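You operate a simulated robot arm through the tools that you are given. There is no shell and no other tool.

You run a simulated robot arm. Do the job below in one go: nothing can be reset, and whatever is moved stays where it is left.

## Task
Run the rollers and turn the bow knob till the display shows FLAT.
Fine: free the bow screw first; tighten it and stop the rollers after. Where these are worked on the way, their far stop is far enough and under half their travel is too little: bow screw.

It is judged by the outcome, as a careful person would: the job done as asked, and still so three seconds after it is handed in. It fails if anything else is knocked over, pushed out of place, dropped, spilled or broken.

## Robot
A 7-joint arm with a two-finger parallel gripper, fixed in place. Base frame: the origin is on the floor under the middle of its stand, x ahead of it, y to its left, z up. Units: m, degrees, N and s.
With the tool pointing down near the work surface it reaches from about 0.46 to 0.92 m from the base axis. Its first joint turns from -115.0 to 115.0 degrees. Payload 3.91 kg.
Tool frame: the origin (TCP) lies between the finger pads and is the grasp point; the fingertips stand 0.03 m ahead of it; z points along the fingers, y is the line along which they close. The gripper opens to 0.11 m. The fingers are 0.02 m wide and 0.01 m thick; the gripper's body (0.048 by 0.112 m) begins 0.055 m behind the TCP.
Orientation is told as [roll, pitch, yaw] about the base's x, y, z axes, in that order, counted from this pose: with the fingers straight down and closing along the base's y, the tool's x points along the base's -x, its y along +y and its z along -z.

## Interface
- The arm moves only by the tool play_rows. Its arguments are lists of equal length, an entry for each row: "jaw": the gripper command, from -1 (fully open) to 1 (shut), values between in proportion; "linear": the shift along the base's x, y, z in units of 50 mm (1.0 is 50 mm), a list of three; "rot": the turn, a rotation vector about the base's x, y, z in units of 5 degrees (1.0 is 5 degrees), a list of three. In form: {"jaw": [jaw, ...], "linear": [[tx, ty, tz], ...], "rot": [[ax, ay, az], ...]}. A call has 1 to 20 rows; each row shifts and turns the commanded pose from where the row before left it. A call with a number of a shift or a turn outside -1 to 1 is refused whole. Each row takes 0.2 s and may step no farther than 0.05 m and 8.6 degrees from the row before; otherwise, or with a gripper value out of range, the whole call is refused. A pose out of reach is approached as far as the arm can. The call stops where the force on the tool passes 40 N (or 10 N more than at its start, if that is more) or the arm is blocked; 0.2 s more then pass. Each finger travels about 0.153 m/s and halts on what it meets, pressing with about 22 N; the grip force reading is that of the motor and also rises with nothing between the fingers. The clock runs only during rows and for 0.2 s after the last one: add rows that do not move to give the fingers time. The reply holds the time, the measured pose of the TCP, the force on the tool along the base axes, the opening and the grip force, in the units named above and with some noise, with the torque about the TCP (base axes, N m) and any sound that the robot's microphone picked up, and new pictures: "pictures" is both (left out), scene, wrist or none.
- Cameras (640 x 400 px; columns grow to the right, rows downward): "scene" is fixed at [0.0497, 0.4994, 1.8215]; the picture's right is [-0.48, -0.88, 0.00], its down [-0.50, 0.27, -0.83] and it looks along [0.72, -0.40, -0.56] (base axes); focal length 372 px, centre (320, 200). "wrist" rides on the gripper at [0.072, 0.017, -0.103] in the tool frame; the picture's right is [-0.23, 0.97, 0.00], its down [-0.76, -0.18, -0.62] and it looks along [-0.61, -0.14, 0.78] (tool axes); focal length 222 px, centre (320, 200). There is no depth. A picture from a camera that has moved, and an enlarged one, comes with that camera's place and axes in the base frame and with its lens.
- slide_trunk(by): slides the trunk up (or, below 0, down) by that many m; the arm rides with it, the base frame stays. It gives what a move gives, with no picture.
- enlarge(camera, box): a new picture of the part [left, top, right, bottom] of that camera's present view, enlarged. The clock stands still meanwhile.
- finish_job(): hands the job in; it is judged then, once.

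Places have to be worked out from the pictures, the camera data and where the tool is seen. Open the gripper and draw the arm clear of the work before you hand the job in, unless the task says otherwise.

The tools are called after ">>>" as a command line: name --argument value ..., lists and objects as JSON in quotes. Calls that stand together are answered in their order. play_rows: Moves the arm, as the interface text tells. Its arguments: {"type":"object","properties":{"jaw":{"type":"array","items":{"type":"number"}},"linear":{"type":"array","items":{"type":"array","items":{"type":"number"}}},"rot":{"type":"array","items":{"type":"array","items":{"type":"number"}}},"pictures":{"type":"string","enum":["both","scene","wrist","none"]}},"required":["jaw","linear","rot"]} The other tools are called the same way: slide_trunk (by) moves the trunk up or down; enlarge (camera, box) takes an enlarged picture of a part of a camera's view; finish_job () hands the job in.

At the start:

```text
time_s: 0.0
position: [0.5465, 0.0219, 1.5438]
tcp_rot: [0.0, 0.0, 0.0]
wrist_force: [0.9, 0.5, -0.4]
ft_torque: [0.04, -0.02, -0.01]
grip_width: 0.1101
grip_force: 0.0
trunk travel left (down, up): [-0.9, 0.09]
```

scene: 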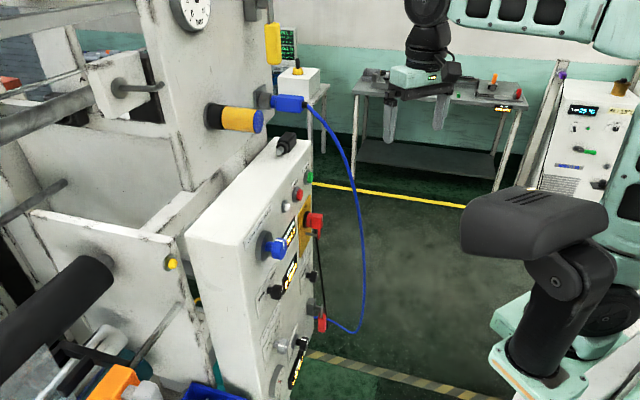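
wrist: 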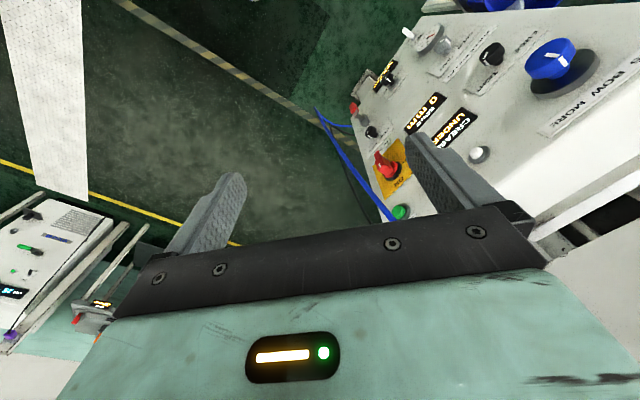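

I start by looking closely at the control panel in both cameras to identify the controls before moving anything.

>>> enlarge --camera "scene" --box '[180, 120, 360, 400]'

>>> enlarge --camera "wrist" --box '[320, 0, 640, 220]'

>>> enlarge --camera "scene" --box '[240, 160, 340, 260]'

>>> enlarge --camera "scene" --box '[240, 250, 340, 400]'

```text
1.43 times, centred on (270, 260) of scene
camera zoom: at [0.0497, 0.4994, 1.8215], right [-0.48, -0.88, 0.0], down [-0.5, 0.27, -0.83], along [0.72, -0.4, -0.56], focal length 532 px, centre (391, 114)
```

zoom: 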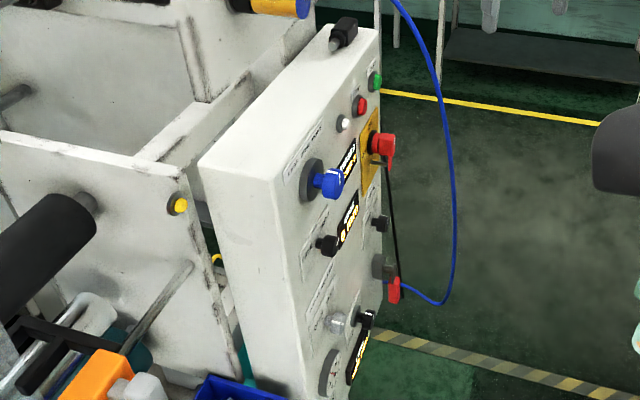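

```text
1.82 times, centred on (480, 110) of wrist
camera zoom: at [0.4755, 0.0373, 1.6466], right [0.23, 0.97, 0.0], down [0.76, -0.18, 0.62], along [0.61, -0.14, -0.78], focal length 404 px, centre (29, 364)
```

zoom: 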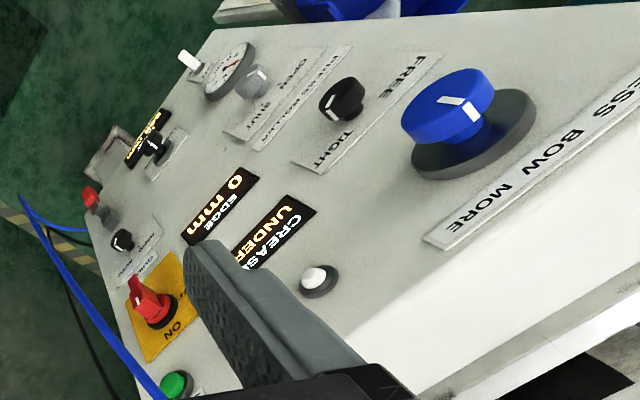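

```text
4.00 times, centred on (290, 210) of scene
camera zoom: at [0.0497, 0.4994, 1.8215], right [-0.48, -0.88, 0.0], down [-0.5, 0.27, -0.83], along [0.72, -0.4, -0.56], focal length 1490 px, centre (440, 160)
```

zoom: 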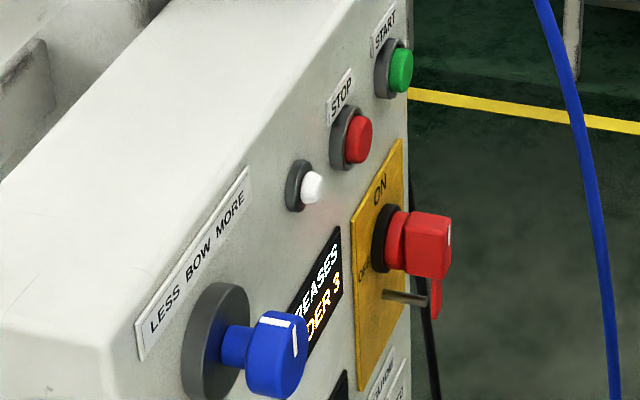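

```text
2.67 times, centred on (290, 325) of scene
camera zoom: at [0.0497, 0.4994, 1.8215], right [-0.48, -0.88, 0.0], down [-0.5, 0.27, -0.83], along [0.72, -0.4, -0.56], focal length 993 px, centre (400, -133)
```

zoom: 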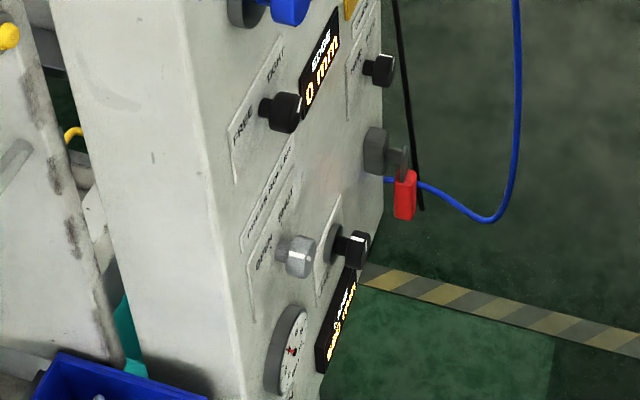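

The panel appears vertical, facing roughly (-0.7,-0.7,0): my triangulation puts the blue bow knob near (0.573,0.302,1.33), the black FREE/TIGHT screw near (0.583,0.310,1.20), green START near (0.784,0.122,1.33), and the red main switch near (0.742,0.122,1.22). I draw back and turn the tool toward the panel to get a square view.

>>> play_rows --jaw '[-1, -1, -1, -1, -1, -1, -1, -1, -1, -1, -1, -1, -1, -1, -1, -1, -1, -1, -1, -1]' --linear '[[-0.2, -0.2, 0], [-0.2, -0.2, 0], [-0.2, -0.2, 0], [-0.2, -0.2, 0], [0, 0, 0], [0, 0, 0], [0, 0, 0], [0, 0, 0], [0, 0, 0], [0, 0, -0.2], [0, 0, -0.2], [0, 0, -0.2], [0, 0, -0.2], [0, 0, -0.2], [0, 0, -0.2], [0, 0, -0.2], [0, 0, -0.2], [0, 0, -0.2], [0, 0, -0.2], [0, 0, -0.2]]' --rot '[[0, 0, 1], [0, 0, 1], [0, 0, 1], [0, 0, 1], [0, 0, 1], [0, 0, 1], [0, 0, 1], [0, 0, 1], [0, 0, 1], [0.707, -0.707, 0], [0.707, -0.707, 0], [0.707, -0.707, 0], [0.707, -0.707, 0], [0.707, -0.707, 0], [0.707, -0.707, 0], [0.707, -0.707, 0], [0.707, -0.707, 0], [0.707, -0.707, 0], [0.707, -0.707, 0], [0.707, -0.707, 0]]'

```text
time_s: 4.2
position: [0.5511, -0.0208, 1.3908]
tcp_rot: [0.0, -54.9, 45.0]
wrist_force: [1.0, -1.0, -0.9]
ft_torque: [0.0, 0.01, -0.04]
grip_width: 0.11
grip_force: 0.1
out of reach, approached as far as the arm can: row 13, 14, 15, 16, 20
trunk travel left (down, up): [-0.9, 0.09]
camera wrist: at [0.4502, -0.0994, 1.39], right [-0.6, 0.78, 0.19], down [0.07, -0.18, 0.98], along [0.8, 0.6, 0.05], focal length 222 px, centre (320, 200)
```

scene: 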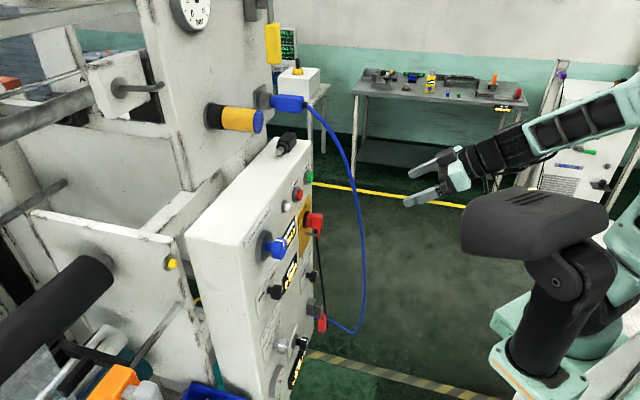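
wrist: 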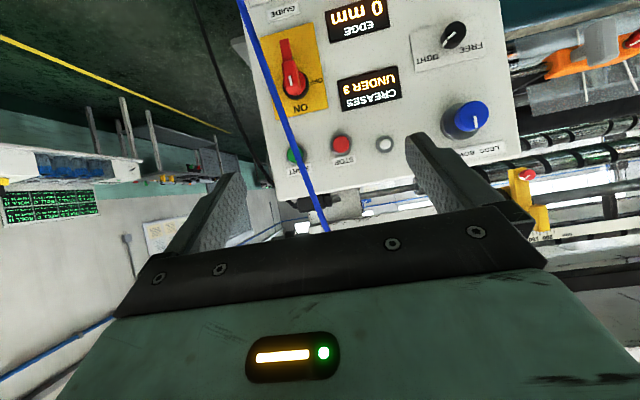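

The panel is now nearly square on in the wrist view (upside down), with a blue cable hanging in front of its right part. I enlarge it to read the labels and states.

>>> enlarge --camera "wrist" --box '[240, 0, 540, 190]'

>>> enlarge --camera "wrist" --box '[400, 0, 520, 170]'

>>> enlarge --camera "wrist" --box '[240, 20, 400, 200]'

```text
2.11 times, centred on (390, 95) of wrist
camera zoom: at [0.4502, -0.0994, 1.39], right [-0.6, 0.78, 0.19], down [0.07, -0.18, 0.98], along [0.8, 0.6, 0.05], focal length 468 px, centre (173, 421)
```

zoom: 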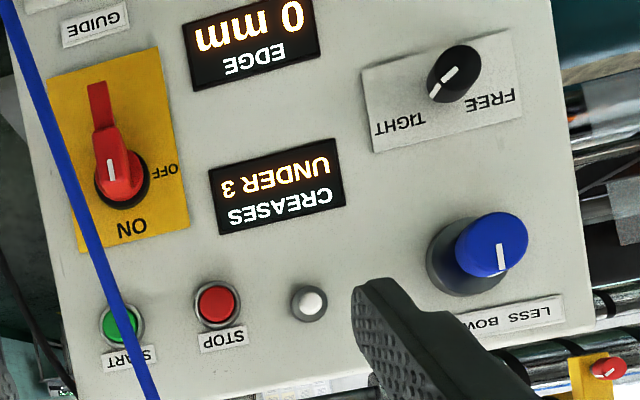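

```text
2.35 times, centred on (460, 85) of wrist
camera zoom: at [0.4502, -0.0994, 1.39], right [-0.6, 0.78, 0.19], down [0.07, -0.18, 0.98], along [0.8, 0.6, 0.05], focal length 523 px, centre (-9, 471)
```

zoom: 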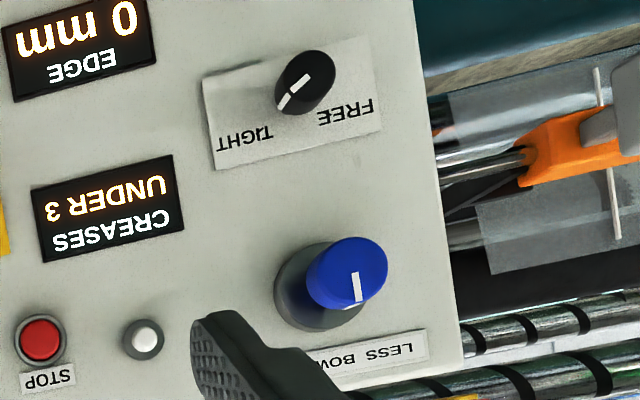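

```text
2.22 times, centred on (320, 110) of wrist
camera zoom: at [0.4502, -0.0994, 1.39], right [-0.6, 0.78, 0.19], down [0.07, -0.18, 0.98], along [0.8, 0.6, 0.05], focal length 494 px, centre (320, 400)
```

zoom: 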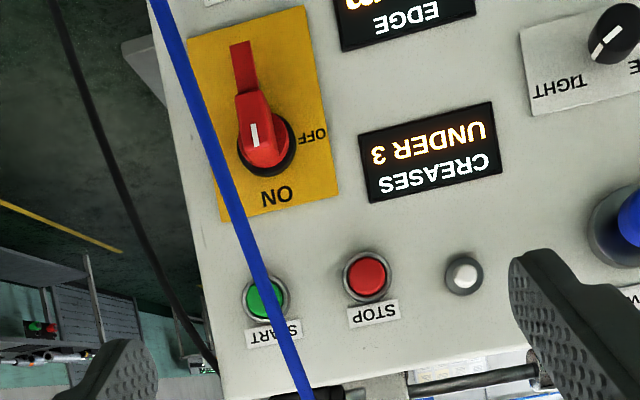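

Reading the panel right-side-up: the main switch's white mark is at ON and the displays are lit, the bow screw pointer is at TIGHT (upper right) with FREE at the upper left, and the bow knob points straight up with MORE to the right. The panel normal is about 45° yaw with the surface at n=(x+y)/√2≈0.65. I finish pitching the tool to horizontal and move toward the left part, away from the cable.

>>> play_rows --jaw '[-1, -1, -1, -1, -1, -1, -1, -1, -1, -1]' --linear '[[-0.2, 0.3, -0.1], [-0.2, 0.3, -0.2], [-0.1, 0.3, -0.2], [0, 0.4, -0.2], [0, 0.4, -0.2], [0, 0.4, -0.2], [0, 0.4, -0.2], [0, 0.4, -0.2], [0, 0.4, -0.2], [0, 0.4, -0.2]]' --rot '[[0.707, -0.707, 0], [0.707, -0.707, 0], [0.707, -0.707, 0], [0.707, -0.707, 0], [0.707, -0.707, 0], [0.707, -0.707, 0], [0.707, -0.707, 0], [0, 0, 0], [0, 0, 0], [0, 0, 0]]'

```text
time_s: 6.4
position: [0.6257, 0.1685, 1.3627]
tcp_rot: [-10.8, -90.0, 55.7]
wrist_force: [0.7, -0.5, 1.3]
ft_torque: [-0.02, -0.02, 0.05]
grip_width: 0.1097
grip_force: 0.1
out of reach, approached as far as the arm can: row 1, 2, 3, 4, 5, 6, 7
trunk travel left (down, up): [-0.9, 0.09]
camera wrist: at [0.5407, 0.1064, 1.2889], right [-0.69, 0.69, 0.23], down [-0.32, -0.56, 0.76], along [0.65, 0.45, 0.61], focal length 222 px, centre (320, 200)
```

scene: 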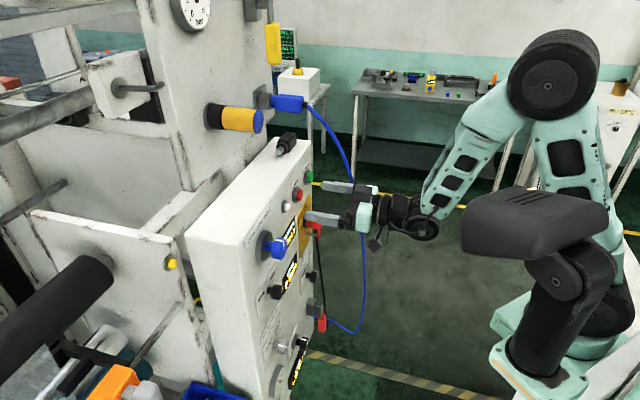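
wrist: 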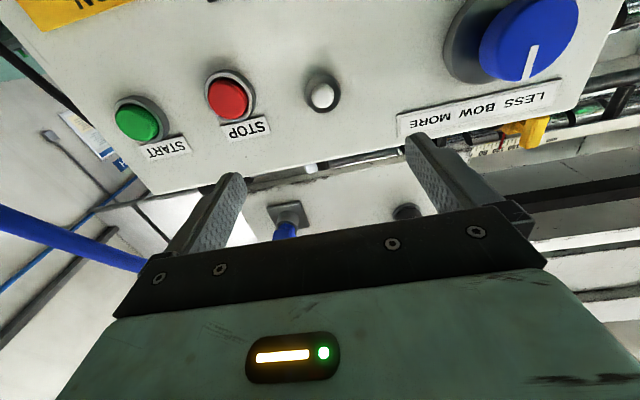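

The tool is now horizontal, square to the panel, with TCP at about n=0.56, t=0.32; the arm was too folded to reach closer in. Lowering the trunk should give it room, so I slide down in small steps, lifting the arm back each time.

>>> slide_trunk --by -0.1

```text
time_s: 7.7
position: [0.6265, 0.1698, 1.2631]
tcp_rot: [-1.8, -90.0, 46.7]
wrist_force: [0.9, 0.2, -0.4]
ft_torque: [-0.02, 0.01, 0.01]
grip_width: 0.11
grip_force: 0.2
trunk travel left (down, up): [-0.8, 0.19]
```

The TCP rode down cleanly to z=1.263. I back off along the panel normal and lift 0.1 m to see whether the reach improved.

>>> play_rows --jaw '[-1, -1, -1, -1, -1]' --linear '[[-0.15, -0.15, 0.4], [-0.15, -0.15, 0.4], [-0.15, -0.15, 0.4], [-0.15, -0.15, 0.4], [-0.15, -0.15, 0.4]]' --rot '[[0, 0, 0], [0, 0, 0], [0, 0, 0], [0, 0, 0], [0, 0, 0]]' --pictures "none"

>>> slide_trunk --by -0.1

```text
time_s: 8.9
position: [0.5875, 0.1322, 1.3622]
tcp_rot: [-9.2, -89.8, 54.2]
wrist_force: [0.5, -0.1, 0.3]
ft_torque: [0.02, -0.01, 0.03]
grip_width: 0.1102
grip_force: 0.1
trunk travel left (down, up): [-0.8, 0.19]
```

```text
time_s: 10.3
position: [0.5875, 0.1308, 1.2627]
tcp_rot: [-3.1, -89.8, 48.0]
wrist_force: [1.0, 0.4, 0.2]
ft_torque: [0.0, 0.02, 0.01]
grip_width: 0.11
grip_force: 0.1
trunk travel left (down, up): [-0.7, 0.29]
```

The reach is better now (no out-of-reach rows). I lift once more, slide the trunk another 0.1 m down, and then move in front of the bow screw at a distance.

>>> play_rows --jaw '[-1, -1, -1, -1, -1]' --linear '[[-0.2, 0, 0.4], [-0.2, 0, 0.4], [-0.2, 0, 0.4], [-0.2, 0, 0.4], [-0.2, 0, 0.4]]' --rot '[[0, 0, 0], [0, 0, 0], [0, 0, 0], [0, 0, 0], [0, 0, 0]]' --pictures "none"

>>> slide_trunk --by -0.1

>>> play_rows --jaw '[-1, -1, -1, -1, -1, -1]' --linear '[[-0.2, 0.3, -0.2], [-0.2, 0.3, -0.2], [-0.2, 0.3, -0.2], [-0.1, 0.3, -0.2], [-0.1, 0.3, -0.2], [-0.1, 0.2, -0.2]]' --rot '[[0, 0, 0], [0, 0, 0], [0, 0, 0], [0, 0, 0], [0, 0, 0], [0, 0, 0]]'

```text
time_s: 11.5
position: [0.5572, 0.1392, 1.343]
tcp_rot: [-3.5, -90.0, 48.4]
wrist_force: [0.0, 0.0, 0.1]
ft_torque: [0.0, -0.01, 0.02]
grip_width: 0.11
grip_force: 0.1
out of reach, approached as far as the arm can: row 4, 5
trunk travel left (down, up): [-0.7, 0.29]
```

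```text
time_s: 12.8
position: [0.5568, 0.1388, 1.243]
tcp_rot: [-3.0, -89.9, 48.0]
wrist_force: [0.3, -0.3, 0.4]
ft_torque: [0.01, 0.01, 0.01]
grip_width: 0.11
grip_force: 0.0
trunk travel left (down, up): [-0.6, 0.39]
```

```text
time_s: 14.2
position: [0.5558, 0.1929, 1.1846]
tcp_rot: [59.5, -88.7, -14.3]
wrist_force: [0.5, -0.1, -0.7]
ft_torque: [0.03, 0.02, 0.02]
grip_width: 0.1098
grip_force: 0.1
out of reach, approached as far as the arm can: row 3, 4, 5, 6
trunk travel left (down, up): [-0.6, 0.39]
camera wrist: at [0.4694, 0.1308, 1.113], right [-0.69, 0.68, 0.25], down [-0.3, -0.57, 0.77], along [0.66, 0.45, 0.59], focal length 222 px, centre (320, 200)
```

scene: 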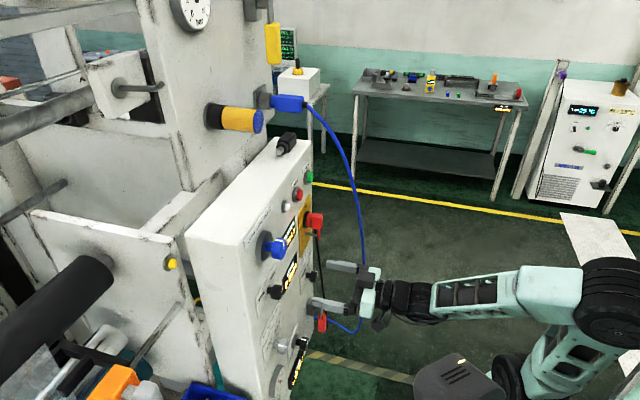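
wrist: 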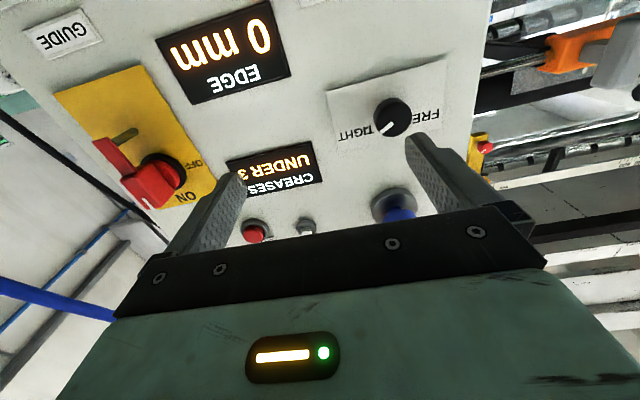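

The TCP stopped at (0.556,0.193,1.185), limited by the arm's fold; the shoulder is still close to wrist height, so another drop of the trunk should help. Clearance to the panel is about 6 cm at the tips, so I slide down 0.15 m and then lift and move in front of the bow screw.

>>> slide_trunk --by -0.15

>>> play_rows --jaw '[-1, -1, -1, -1, -1, -1]' --linear '[[0, 0, 0.5], [0, 0, 0.5], [0, 0, 0.5], [0, 0, 0.5], [0, 0, 0.5], [0, 0, 0.5]]' --rot '[[0, 0, 0], [0, 0, 0], [0, 0, 0], [0, 0, 0], [0, 0, 0], [0, 0, 0]]'

```text
time_s: 15.9
position: [0.5538, 0.1997, 1.0346]
tcp_rot: [34.3, -88.9, 10.8]
wrist_force: [0.5, 0.8, 0.0]
ft_torque: [0.02, 0.0, 0.0]
grip_width: 0.1101
grip_force: 0.0
trunk travel left (down, up): [-0.45, 0.54]
```

```text
time_s: 17.3
position: [0.5493, 0.1992, 1.1785]
tcp_rot: [-13.3, -89.9, 58.6]
wrist_force: [0.3, 0.3, -0.6]
ft_torque: [0.02, -0.02, -0.02]
grip_width: 0.11
grip_force: 0.0
out of reach, approached as far as the arm can: row 6
trunk travel left (down, up): [-0.45, 0.54]
camera wrist: at [0.4641, 0.1369, 1.105], right [-0.69, 0.69, 0.23], down [-0.31, -0.57, 0.76], along [0.65, 0.46, 0.6], focal length 222 px, centre (320, 200)
```

scene: 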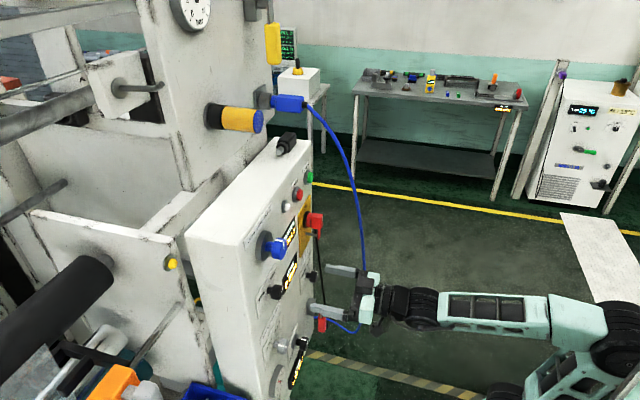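
wrist: 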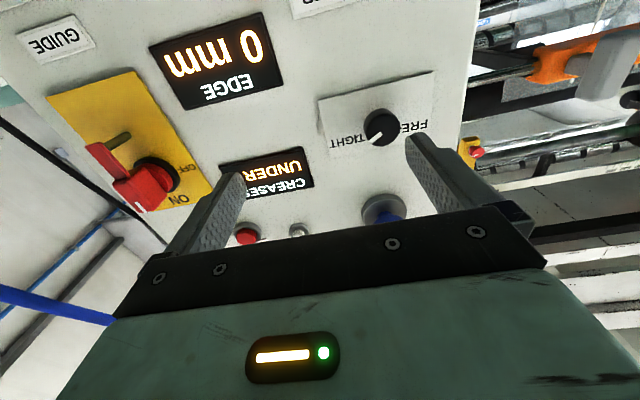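

The bow screw is now visible between the fingers but off to the left finger. I move toward t=0.192, n=0.575, z=1.198, directly in front of it.

>>> play_rows --jaw '[-1, -1, -1, -1, -1]' --linear '[[0.05, 0.29, 0.06], [-0.03, 0.29, 0.06], [-0.04, 0.29, 0.06], [-0.05, 0.29, 0.06], [-0.06, 0.28, 0.06]]' --rot '[[0, 0, 0], [0, 0, 0], [0, 0, 0], [0, 0, 0], [0, 0, 0]]'

```text
time_s: 18.5
position: [0.5501, 0.2617, 1.1916]
tcp_rot: [72.8, -88.5, -27.0]
wrist_force: [0.0, -0.3, -0.5]
ft_torque: [-0.01, 0.01, -0.02]
grip_width: 0.11
grip_force: 0.1
trunk travel left (down, up): [-0.45, 0.54]
camera wrist: at [0.4643, 0.1985, 1.1189], right [-0.69, 0.68, 0.25], down [-0.29, -0.58, 0.76], along [0.66, 0.45, 0.6], focal length 222 px, centre (320, 200)
```

scene: 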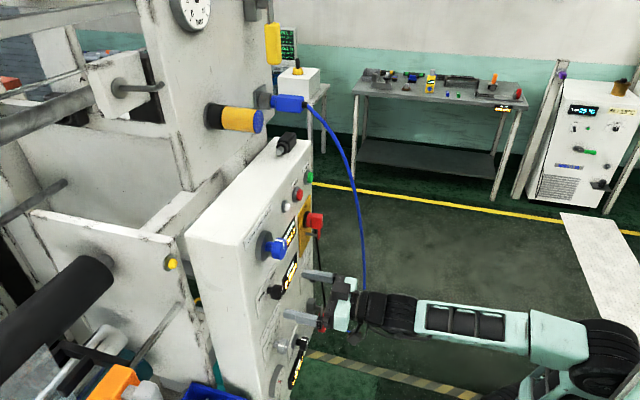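
wrist: 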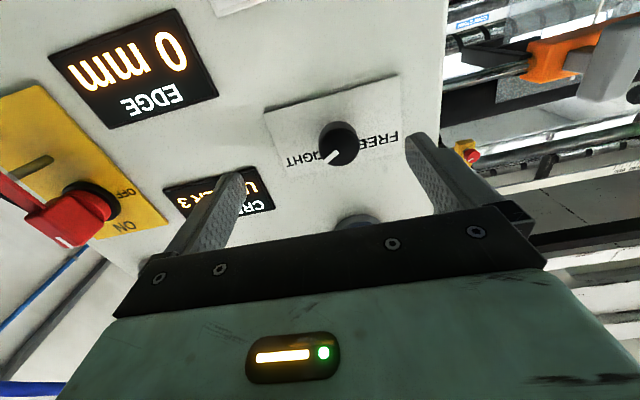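

The arm followed without reach trouble; TCP is at t=0.204, n=0.574. I enlarge the wrist view to locate the screw knob more exactly.

>>> enlarge --camera "wrist" --box '[240, 60, 440, 185]'

>>> enlarge --camera "scene" --box '[240, 220, 360, 320]'

```text
3.20 times, centred on (340, 122) of wrist
camera zoom: at [0.4643, 0.1985, 1.1189], right [-0.69, 0.68, 0.25], down [-0.29, -0.58, 0.76], along [0.66, 0.45, 0.6], focal length 711 px, centre (256, 448)
```

zoom: 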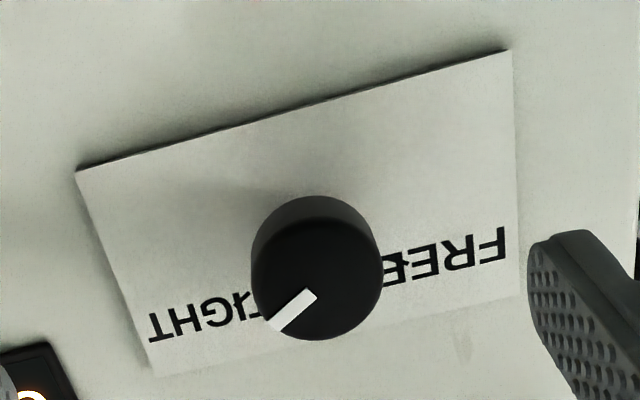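

```text
4.00 times, centred on (300, 270) of scene
camera zoom: at [0.0497, 0.4994, 1.8215], right [-0.48, -0.88, 0.0], down [-0.5, 0.27, -0.83], along [0.72, -0.4, -0.56], focal length 1490 px, centre (400, -80)
```

zoom: 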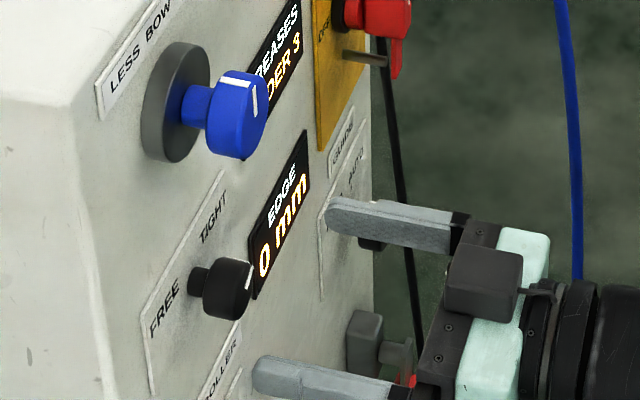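

The screw knob is about 30 mm across with its face near t=0.191, n=0.623, z=1.195. I centre on it, narrow the jaws to about 7 cm and pre-turn the hand 50° clockwise so the freeing turn stays within the wrist's range.

>>> play_rows --jaw '[-0.27, -0.27, -0.27, -0.27, -0.27, -0.27, -0.27]' --linear '[[-0.05, 0.05, 0.02], [-0.05, 0.05, 0.02], [-0.04, 0.04, 0.02], [-0.04, 0.04, 0.01], [0, 0, 0], [0, 0, 0], [0, 0, 0]]' --rot '[[1, 1, 0], [1, 1, 0], [1, 1, 0], [1, 1, 0], [1, 1, 0], [1, 1, 0], [1, 1, 0]]'

```text
time_s: 20.1
position: [0.5479, 0.269, 1.1925]
tcp_rot: [89.4, -38.8, -43.7]
wrist_force: [0.2, 0.3, -0.2]
ft_torque: [0.0, -0.02, -0.02]
grip_width: 0.0702
grip_force: 0.1
trunk travel left (down, up): [-0.45, 0.54]
camera wrist: at [0.4266, 0.241, 1.16], right [-0.31, 0.31, 0.9], down [0.07, -0.94, 0.35], along [0.95, 0.17, 0.26], focal length 222 px, centre (320, 200)
```

scene: 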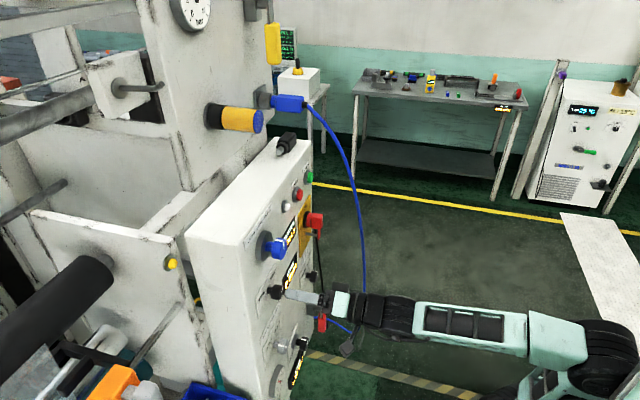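
wrist: 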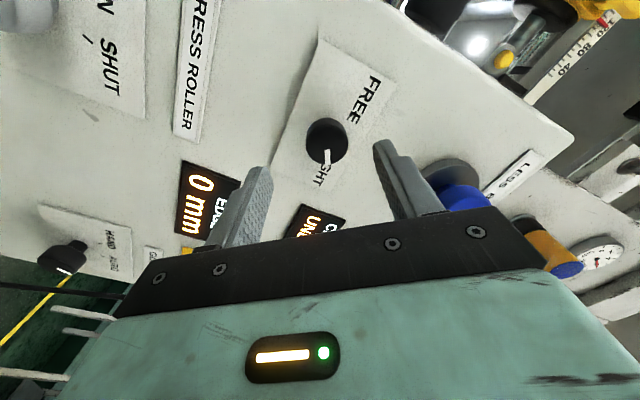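

The knob sits slightly left of the hand's axis (about 1 cm in -t). I shift by that much, then advance about 3 cm so the fingers straddle the knob.

>>> play_rows --jaw '[-0.27, -0.27, -0.27, -0.27, -0.27]' --linear '[[-0.14, 0.14, 0], [0.1, 0.1, 0], [0.1, 0.1, 0], [0.1, 0.1, 0], [0.1, 0.1, 0]]' --rot '[[0, 0, 0], [0, 0, 0], [0, 0, 0], [0, 0, 0], [0, 0, 0]]'

>>> enlarge --camera "wrist" --box '[220, 40, 440, 240]'

>>> enlarge --camera "scene" --box '[240, 240, 360, 340]'

```text
time_s: 21.3
position: [0.5725, 0.297, 1.1929]
tcp_rot: [89.3, -38.7, -44.4]
wrist_force: [-1.1, -0.8, 0.0]
ft_torque: [-0.01, 0.01, 0.04]
grip_width: 0.07
grip_force: 0.0
out of reach, approached as far as the arm can: row 1
trunk travel left (down, up): [-0.45, 0.54]
camera wrist: at [0.4518, 0.2691, 1.1606], right [-0.3, 0.31, 0.9], down [0.07, -0.94, 0.34], along [0.95, 0.16, 0.26], focal length 222 px, centre (320, 200)
```

scene: 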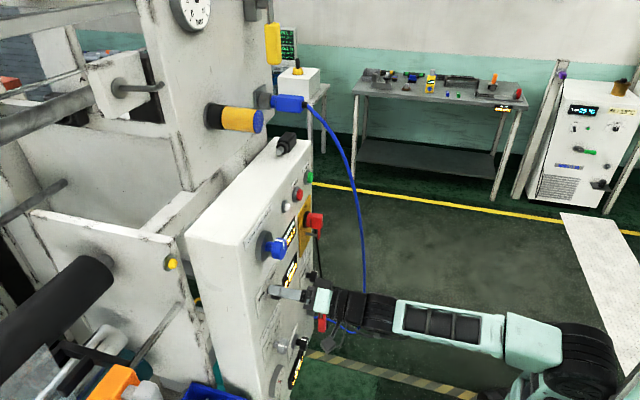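
wrist: 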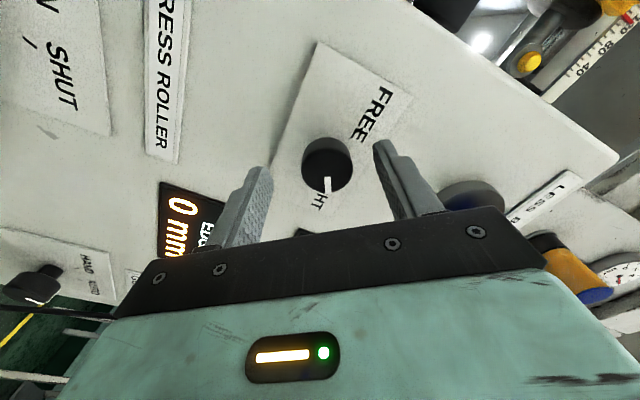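

```text
2.00 times, centred on (330, 140) of wrist
camera zoom: at [0.4518, 0.2691, 1.1606], right [-0.3, 0.31, 0.9], down [0.07, -0.94, 0.34], along [0.95, 0.16, 0.26], focal length 444 px, centre (300, 320)
```

zoom: 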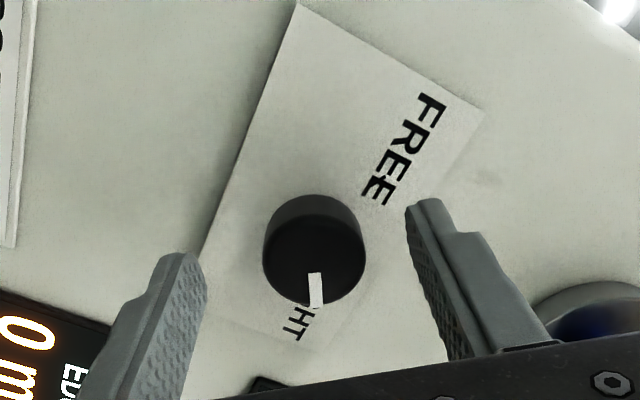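

```text
4.00 times, centred on (300, 290) of scene
camera zoom: at [0.0497, 0.4994, 1.8215], right [-0.48, -0.88, 0.0], down [-0.5, 0.27, -0.83], along [0.72, -0.4, -0.56], focal length 1490 px, centre (400, -160)
```

zoom: 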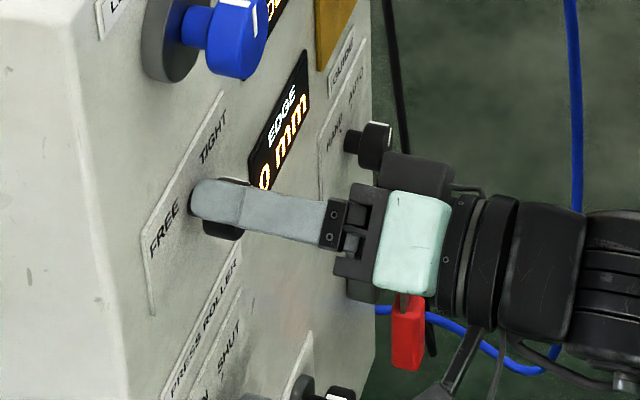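

Fingertips are at n≈0.645, overlapping the knob cap in depth, with the knob still roughly 7 mm to the left of the hand's axis. I shift a little further left and re-check.

>>> play_rows --jaw '[-0.27, -0.27]' --linear '[[-0.1, 0.1, 0], [0, 0, 0]]' --rot '[[0, 0, 0], [0, 0, 0]]'

>>> enlarge --camera "wrist" --box '[220, 40, 440, 240]'

```text
time_s: 21.9
position: [0.5693, 0.3032, 1.1925]
tcp_rot: [89.2, -38.7, -44.1]
wrist_force: [0.3, -0.7, 0.1]
ft_torque: [-0.01, 0.04, -0.02]
grip_width: 0.07
grip_force: 0.1
trunk travel left (down, up): [-0.45, 0.54]
camera wrist: at [0.4474, 0.2763, 1.1605], right [-0.3, 0.31, 0.9], down [0.07, -0.94, 0.35], along [0.95, 0.16, 0.26], focal length 222 px, centre (320, 200)
```

scene: 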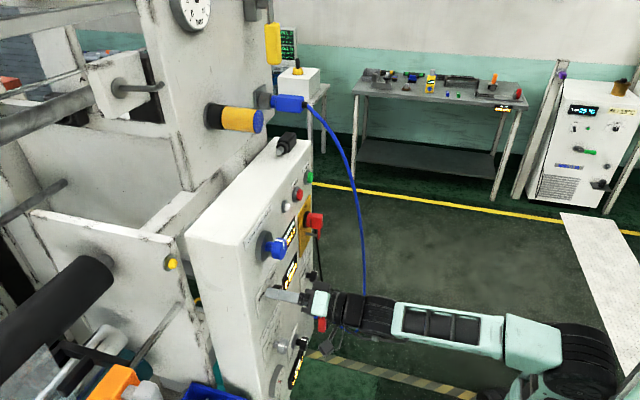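
wrist: 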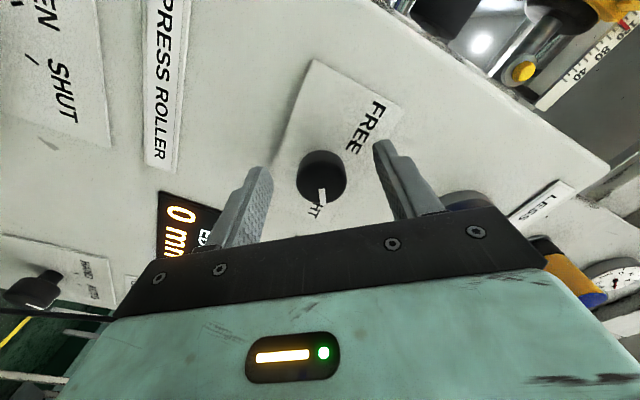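

```text
2.00 times, centred on (330, 140) of wrist
camera zoom: at [0.4474, 0.2763, 1.1605], right [-0.3, 0.31, 0.9], down [0.07, -0.94, 0.35], along [0.95, 0.16, 0.26], focal length 444 px, centre (300, 320)
```

zoom: 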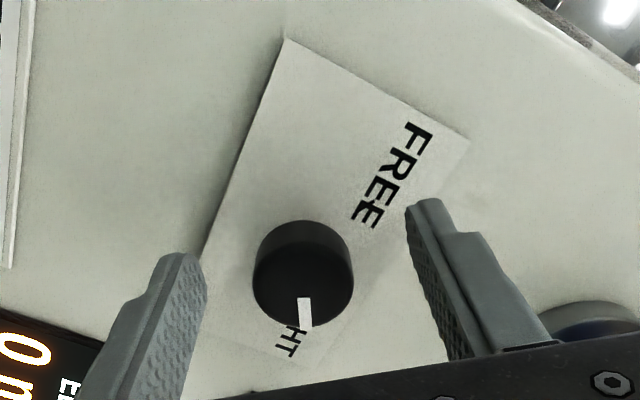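

The knob is now centred between the fingers (face depth matches its apparent 30 mm size). I close the jaws on it gently without moving.

>>> play_rows --jaw '[0.2, 0.5, 0.6, 0.6]' --linear '[[0, 0, 0], [0, 0, 0], [0, 0, 0], [0, 0, 0]]' --rot '[[0, 0, 0], [0, 0, 0], [0, 0, 0], [0, 0, 0]]'

>>> enlarge --camera "wrist" --box '[220, 40, 440, 240]'

```text
time_s: 22.9
position: [0.5673, 0.3046, 1.1926]
tcp_rot: [89.1, -38.9, -44.1]
wrist_force: [-5.8, -9.3, -2.2]
ft_torque: [0.07, -0.1, 0.4]
grip_width: 0.0317
grip_force: 44.8
trunk travel left (down, up): [-0.45, 0.54]
camera wrist: at [0.4473, 0.2766, 1.1603], right [-0.3, 0.31, 0.9], down [0.07, -0.94, 0.35], along [0.95, 0.16, 0.26], focal length 222 px, centre (320, 200)
```

scene: 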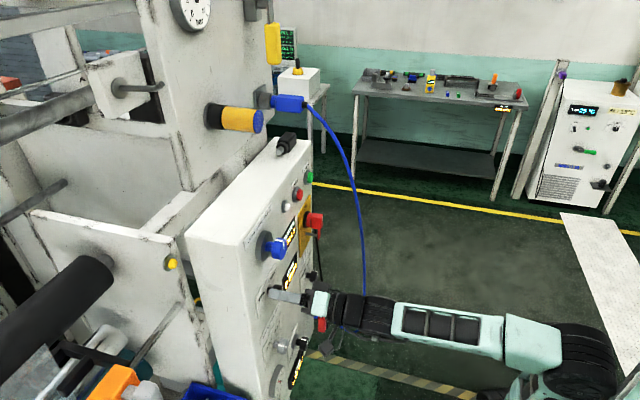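
wrist: 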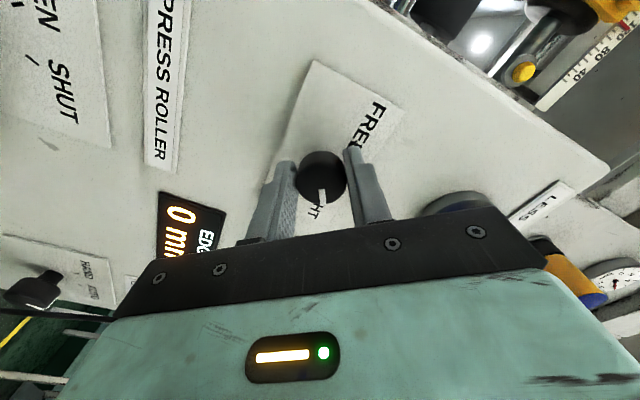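

```text
2.00 times, centred on (330, 140) of wrist
camera zoom: at [0.4473, 0.2766, 1.1603], right [-0.3, 0.31, 0.9], down [0.07, -0.94, 0.35], along [0.95, 0.16, 0.26], focal length 444 px, centre (300, 320)
```

zoom: 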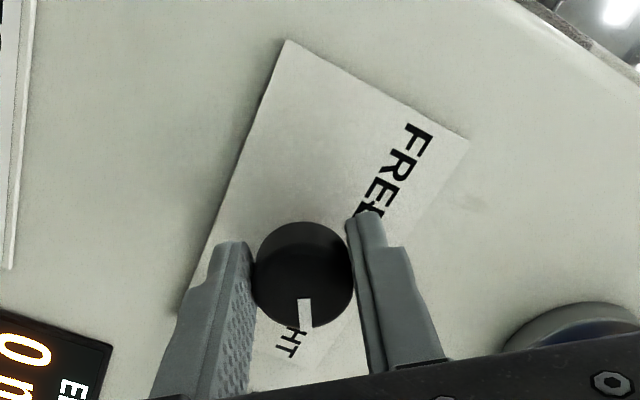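

The knob is gripped at 0.032 m with only a small side force. I turn about 28° counter-clockwise (toward FREE) and check that the knob follows.

>>> play_rows --jaw '[0.7, 0.7, 0.7, 0.7]' --linear '[[0, 0, 0], [0, 0, 0], [0, 0, 0], [0, 0, 0]]' --rot '[[-1, -1, 0], [-1, -1, 0], [-1, -1, 0], [-1, -1, 0]]'

>>> enlarge --camera "wrist" --box '[220, 40, 440, 240]'

```text
time_s: 23.9
position: [0.5701, 0.3036, 1.1904]
tcp_rot: [87.2, -67.2, -42.3]
wrist_force: [-2.9, -25.4, -20.4]
ft_torque: [0.27, -0.14, -0.18]
grip_width: 0.0318
grip_force: 44.5
trunk travel left (down, up): [-0.45, 0.54]
camera wrist: at [0.4644, 0.2589, 1.1319], right [-0.56, 0.58, 0.59], down [-0.11, -0.76, 0.64], along [0.82, 0.3, 0.49], focal length 222 px, centre (320, 200)
```

scene: 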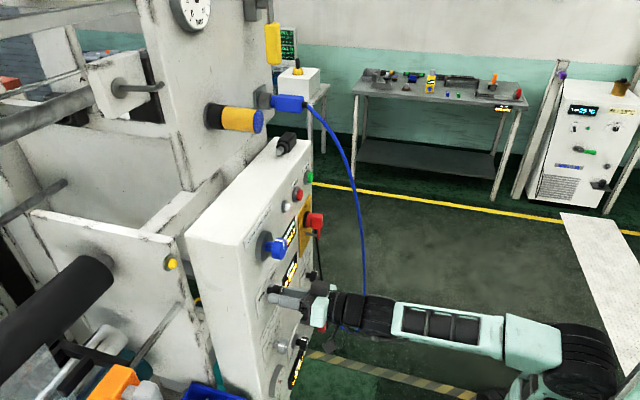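
wrist: 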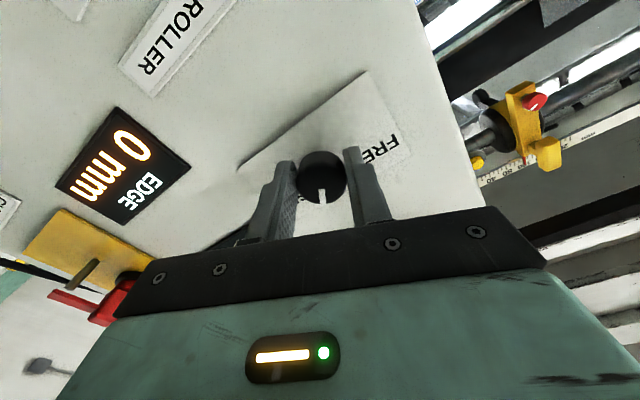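

```text
2.00 times, centred on (330, 140) of wrist
camera zoom: at [0.4644, 0.2589, 1.1319], right [-0.56, 0.58, 0.59], down [-0.11, -0.76, 0.64], along [0.82, 0.3, 0.49], focal length 444 px, centre (300, 320)
```

zoom: 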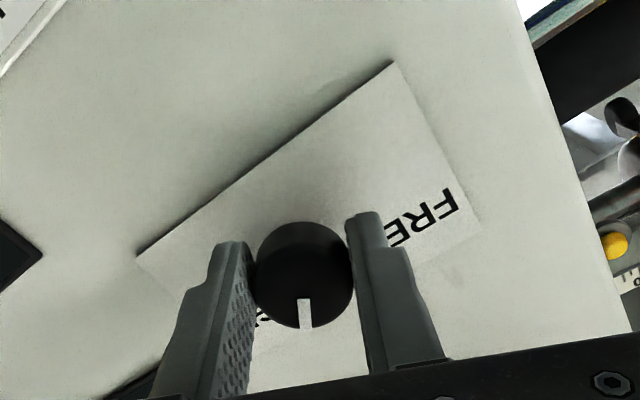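

The knob turns with the hand, but a side force of ~33 N has built up (tool pushed down, right and outward), so the hand's axis is slightly off the knob's. I shift a couple of millimetres along that force to relieve it.

>>> play_rows --jaw '[0.7, 0.7]' --linear '[[-0.007, -0.05, -0.04], [0, 0, 0]]' --rot '[[0, 0, 0], [0, 0, 0]]' --pictures "none"

```text
time_s: 24.5
position: [0.5699, 0.3029, 1.1909]
tcp_rot: [88.0, -67.1, -43.0]
wrist_force: [8.2, -12.7, -3.3]
ft_torque: [-0.64, 0.75, 0.08]
grip_width: 0.0318
grip_force: 45.3
trunk travel left (down, up): [-0.45, 0.54]
```

The relief worked (force now ~15 N). I turn another 28° counter-clockwise with a small matching sideways shift per row.

>>> play_rows --jaw '[0.7, 0.7, 0.7, 0.7]' --linear '[[0.014, -0.014, -0.006], [0.012, -0.012, -0.006], [0.01, -0.01, -0.005], [0.01, -0.01, -0.005]]' --rot '[[-1, -1, 0], [-1, -1, 0], [-1, -1, 0], [-1, -1, 0]]'

>>> enlarge --camera "wrist" --box '[220, 40, 440, 240]'

```text
time_s: 25.5
position: [0.5707, 0.3015, 1.1908]
tcp_rot: [-81.4, -84.4, 126.7]
wrist_force: [34.7, 15.6, 10.4]
ft_torque: [0.01, 0.09, -0.48]
grip_width: 0.0316
grip_force: 44.9
trunk travel left (down, up): [-0.45, 0.54]
camera wrist: at [0.4903, 0.233, 1.1174], right [-0.7, 0.7, 0.13], down [-0.36, -0.51, 0.78], along [0.62, 0.5, 0.61], focal length 222 px, centre (320, 200)
```

scene: 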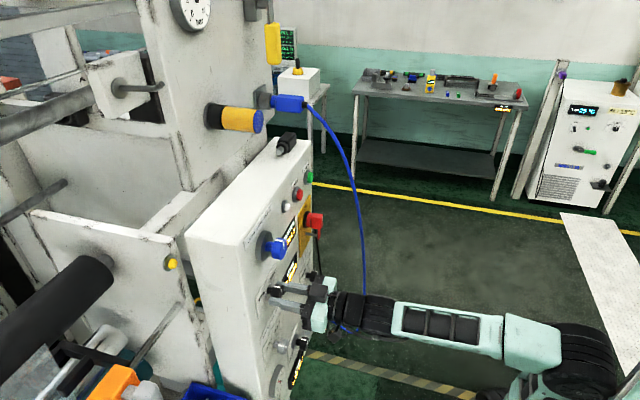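
wrist: 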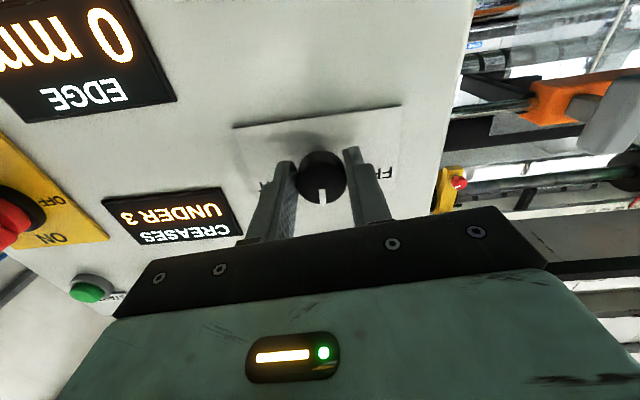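

```text
2.00 times, centred on (330, 140) of wrist
camera zoom: at [0.4903, 0.233, 1.1174], right [-0.7, 0.7, 0.13], down [-0.36, -0.51, 0.78], along [0.62, 0.5, 0.61], focal length 444 px, centre (300, 320)
```

zoom: 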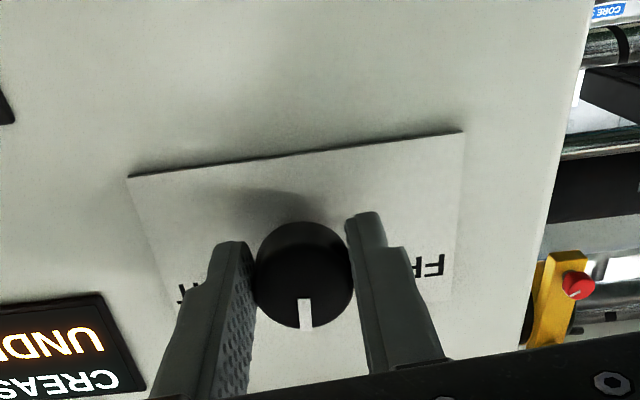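

The pointer is now near 12 o'clock and follows the hand; the force is mostly pulling the hand into the panel (~36 N along n). I relieve it by shifting ~3.5 mm inward and slightly right/up.

>>> play_rows --jaw '[0.7, 0.7]' --linear '[[0.065, 0.025, 0.02], [0, 0, 0]]' --rot '[[0, 0, 0], [0, 0, 0]]' --pictures "none"

```text
time_s: 26.1
position: [0.5707, 0.3009, 1.1892]
tcp_rot: [-79.0, -84.6, 124.6]
wrist_force: [24.0, 14.8, -0.9]
ft_torque: [-0.04, 0.08, -0.48]
grip_width: 0.0317
grip_force: 45.5
trunk travel left (down, up): [-0.45, 0.54]
```

Still ~27 N along n; I ease in another ~3 mm to bring it down before turning on.

>>> play_rows --jaw '[0.7, 0.7]' --linear '[[0.05, 0.035, 0], [0, 0, 0]]' --rot '[[0, 0, 0], [0, 0, 0]]' --pictures "none"

```text
time_s: 26.7
position: [0.5709, 0.3014, 1.1908]
tcp_rot: [-79.1, -84.5, 124.5]
wrist_force: [-23.7, -21.9, -18.2]
ft_torque: [0.04, -0.06, -0.3]
grip_width: 0.0317
grip_force: 44.8
trunk travel left (down, up): [-0.45, 0.54]
```

That overshot (now -32 N along n), so stiffness is around 20 N/mm; I back out about 1.5 mm and lower 0.5 mm.

>>> play_rows --jaw '[0.7, 0.7]' --linear '[[-0.021, -0.021, -0.01], [0, 0, 0]]' --rot '[[0, 0, 0], [0, 0, 0]]' --pictures "none"

```text
time_s: 27.3
position: [0.5717, 0.3019, 1.1917]
tcp_rot: [-80.5, -84.6, 125.9]
wrist_force: [-30.1, -17.2, -17.8]
ft_torque: [-0.24, 0.1, -0.16]
grip_width: 0.0318
grip_force: 45.0
trunk travel left (down, up): [-0.45, 0.54]
```

The readings show stick-slip stress, so I open the jaws slightly to let the hand settle, then I'll re-centre before gripping again.

>>> play_rows --jaw '[0.1, 0.1, 0.1]' --linear '[[0, 0, 0], [0, 0, 0], [0, 0, 0]]' --rot '[[0, 0, 0], [0, 0, 0], [0, 0, 0]]'

>>> enlarge --camera "wrist" --box '[220, 40, 440, 240]'

>>> enlarge --camera "scene" --box '[240, 220, 360, 340]'

```text
time_s: 28.1
position: [0.5724, 0.3018, 1.1925]
tcp_rot: [-81.3, -84.4, 126.6]
wrist_force: [0.6, -0.2, -0.2]
ft_torque: [0.02, 0.03, 0.0]
grip_width: 0.0495
grip_force: 0.0
trunk travel left (down, up): [-0.45, 0.54]
camera wrist: at [0.4915, 0.2332, 1.1185], right [-0.7, 0.7, 0.13], down [-0.36, -0.51, 0.78], along [0.62, 0.5, 0.61], focal length 222 px, centre (320, 200)
```

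scene: 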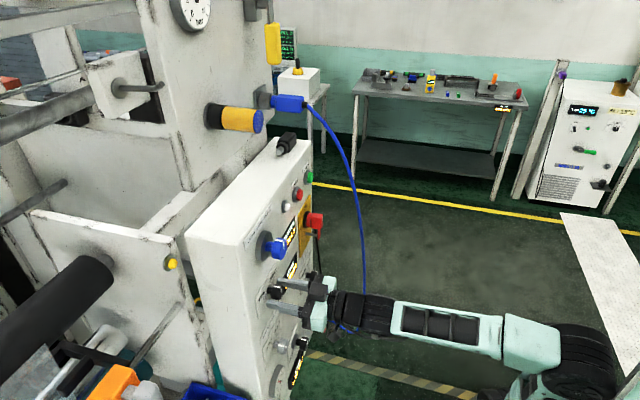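
wrist: 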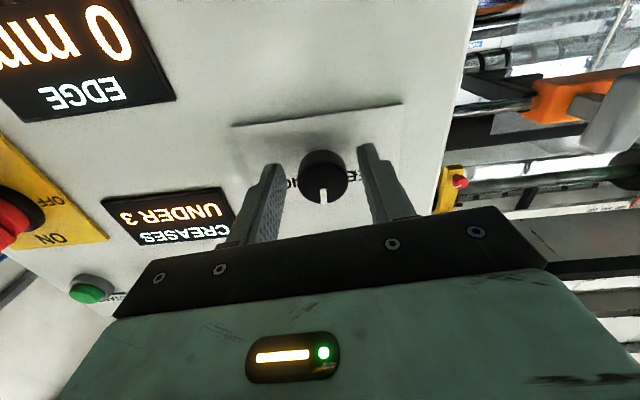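

```text
2.00 times, centred on (330, 140) of wrist
camera zoom: at [0.4915, 0.2332, 1.1185], right [-0.7, 0.7, 0.13], down [-0.36, -0.51, 0.78], along [0.62, 0.5, 0.61], focal length 444 px, centre (300, 320)
```

zoom: 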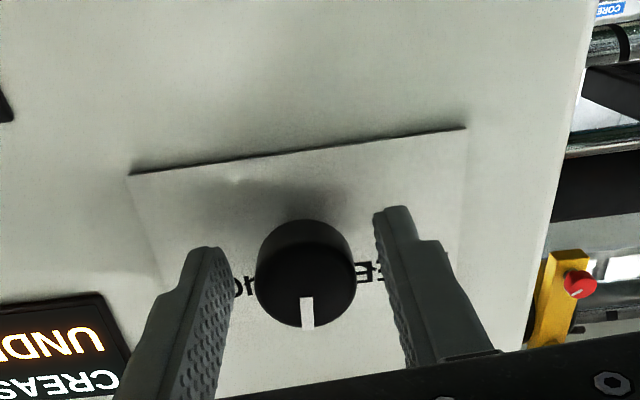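

```text
3.33 times, centred on (300, 280) of scene
camera zoom: at [0.0497, 0.4994, 1.8215], right [-0.48, -0.88, 0.0], down [-0.5, 0.27, -0.83], along [0.72, -0.4, -0.56], focal length 1241 px, centre (387, -67)
```

zoom: 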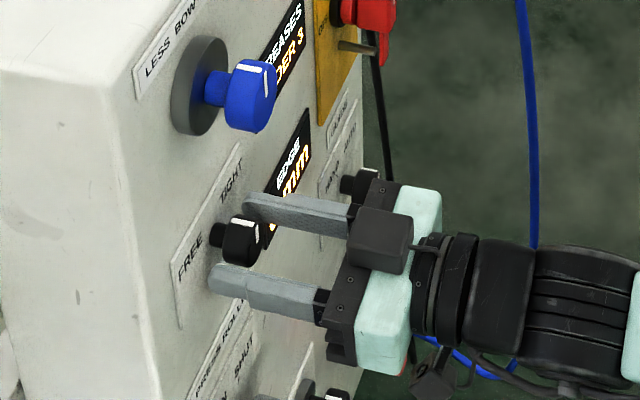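

Force is back to zero and the pointer is just left of 12 o'clock, a bit over half way. I re-grip and continue 28° counter-clockwise.

>>> play_rows --jaw '[0.5, 0.7, 0.7, 0.7, 0.7, 0.7, 0.7]' --linear '[[0, 0, 0], [0, 0, 0], [0, 0, 0], [0, 0, 0], [0, 0, 0], [0, 0, 0], [0, 0, 0]]' --rot '[[0, 0, 0], [0, 0, 0], [0, 0, 0], [-1, -1, 0], [-1, -1, 0], [-1, -1, 0], [-1, -1, 0]]'

>>> enlarge --camera "wrist" --box '[220, 40, 440, 240]'

```text
time_s: 29.9
position: [0.5734, 0.3018, 1.1916]
tcp_rot: [-86.6, -56.5, 133.0]
wrist_force: [-11.9, -6.8, -0.3]
ft_torque: [0.76, -0.78, -0.4]
grip_width: 0.0319
grip_force: 45.2
out of reach, approached as far as the arm can: row 7
trunk travel left (down, up): [-0.45, 0.54]
stopped in row 7: the force on the tool passed its limit at 43 N (the readings are from after the stop); the commanded pose is now the measured one
camera wrist: at [0.5181, 0.2062, 1.1252], right [-0.68, 0.64, -0.35], down [-0.61, -0.24, 0.75], along [0.4, 0.73, 0.56], focal length 222 px, centre (320, 200)
```

scene: 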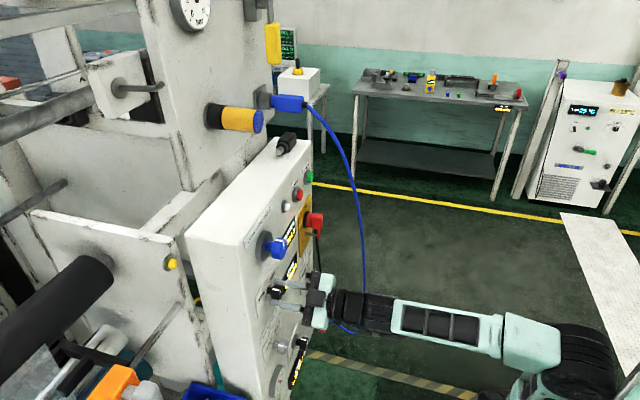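
wrist: 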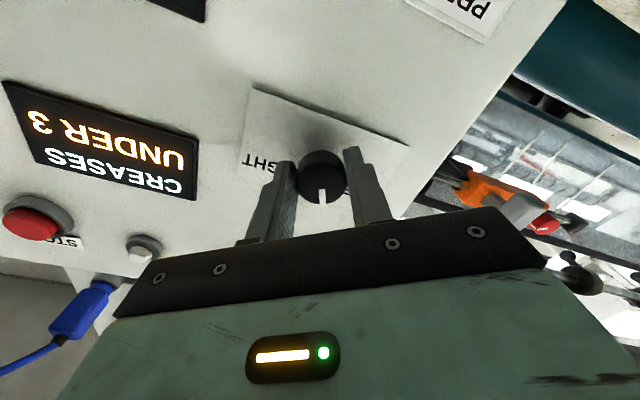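

```text
2.00 times, centred on (330, 140) of wrist
camera zoom: at [0.5181, 0.2062, 1.1252], right [-0.68, 0.64, -0.35], down [-0.61, -0.24, 0.75], along [0.4, 0.73, 0.56], focal length 444 px, centre (300, 320)
```

zoom: 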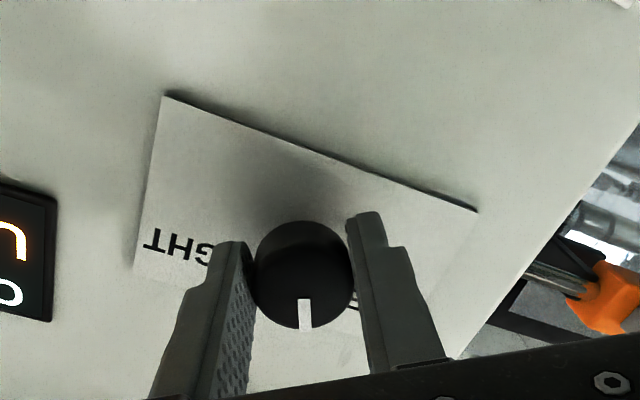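

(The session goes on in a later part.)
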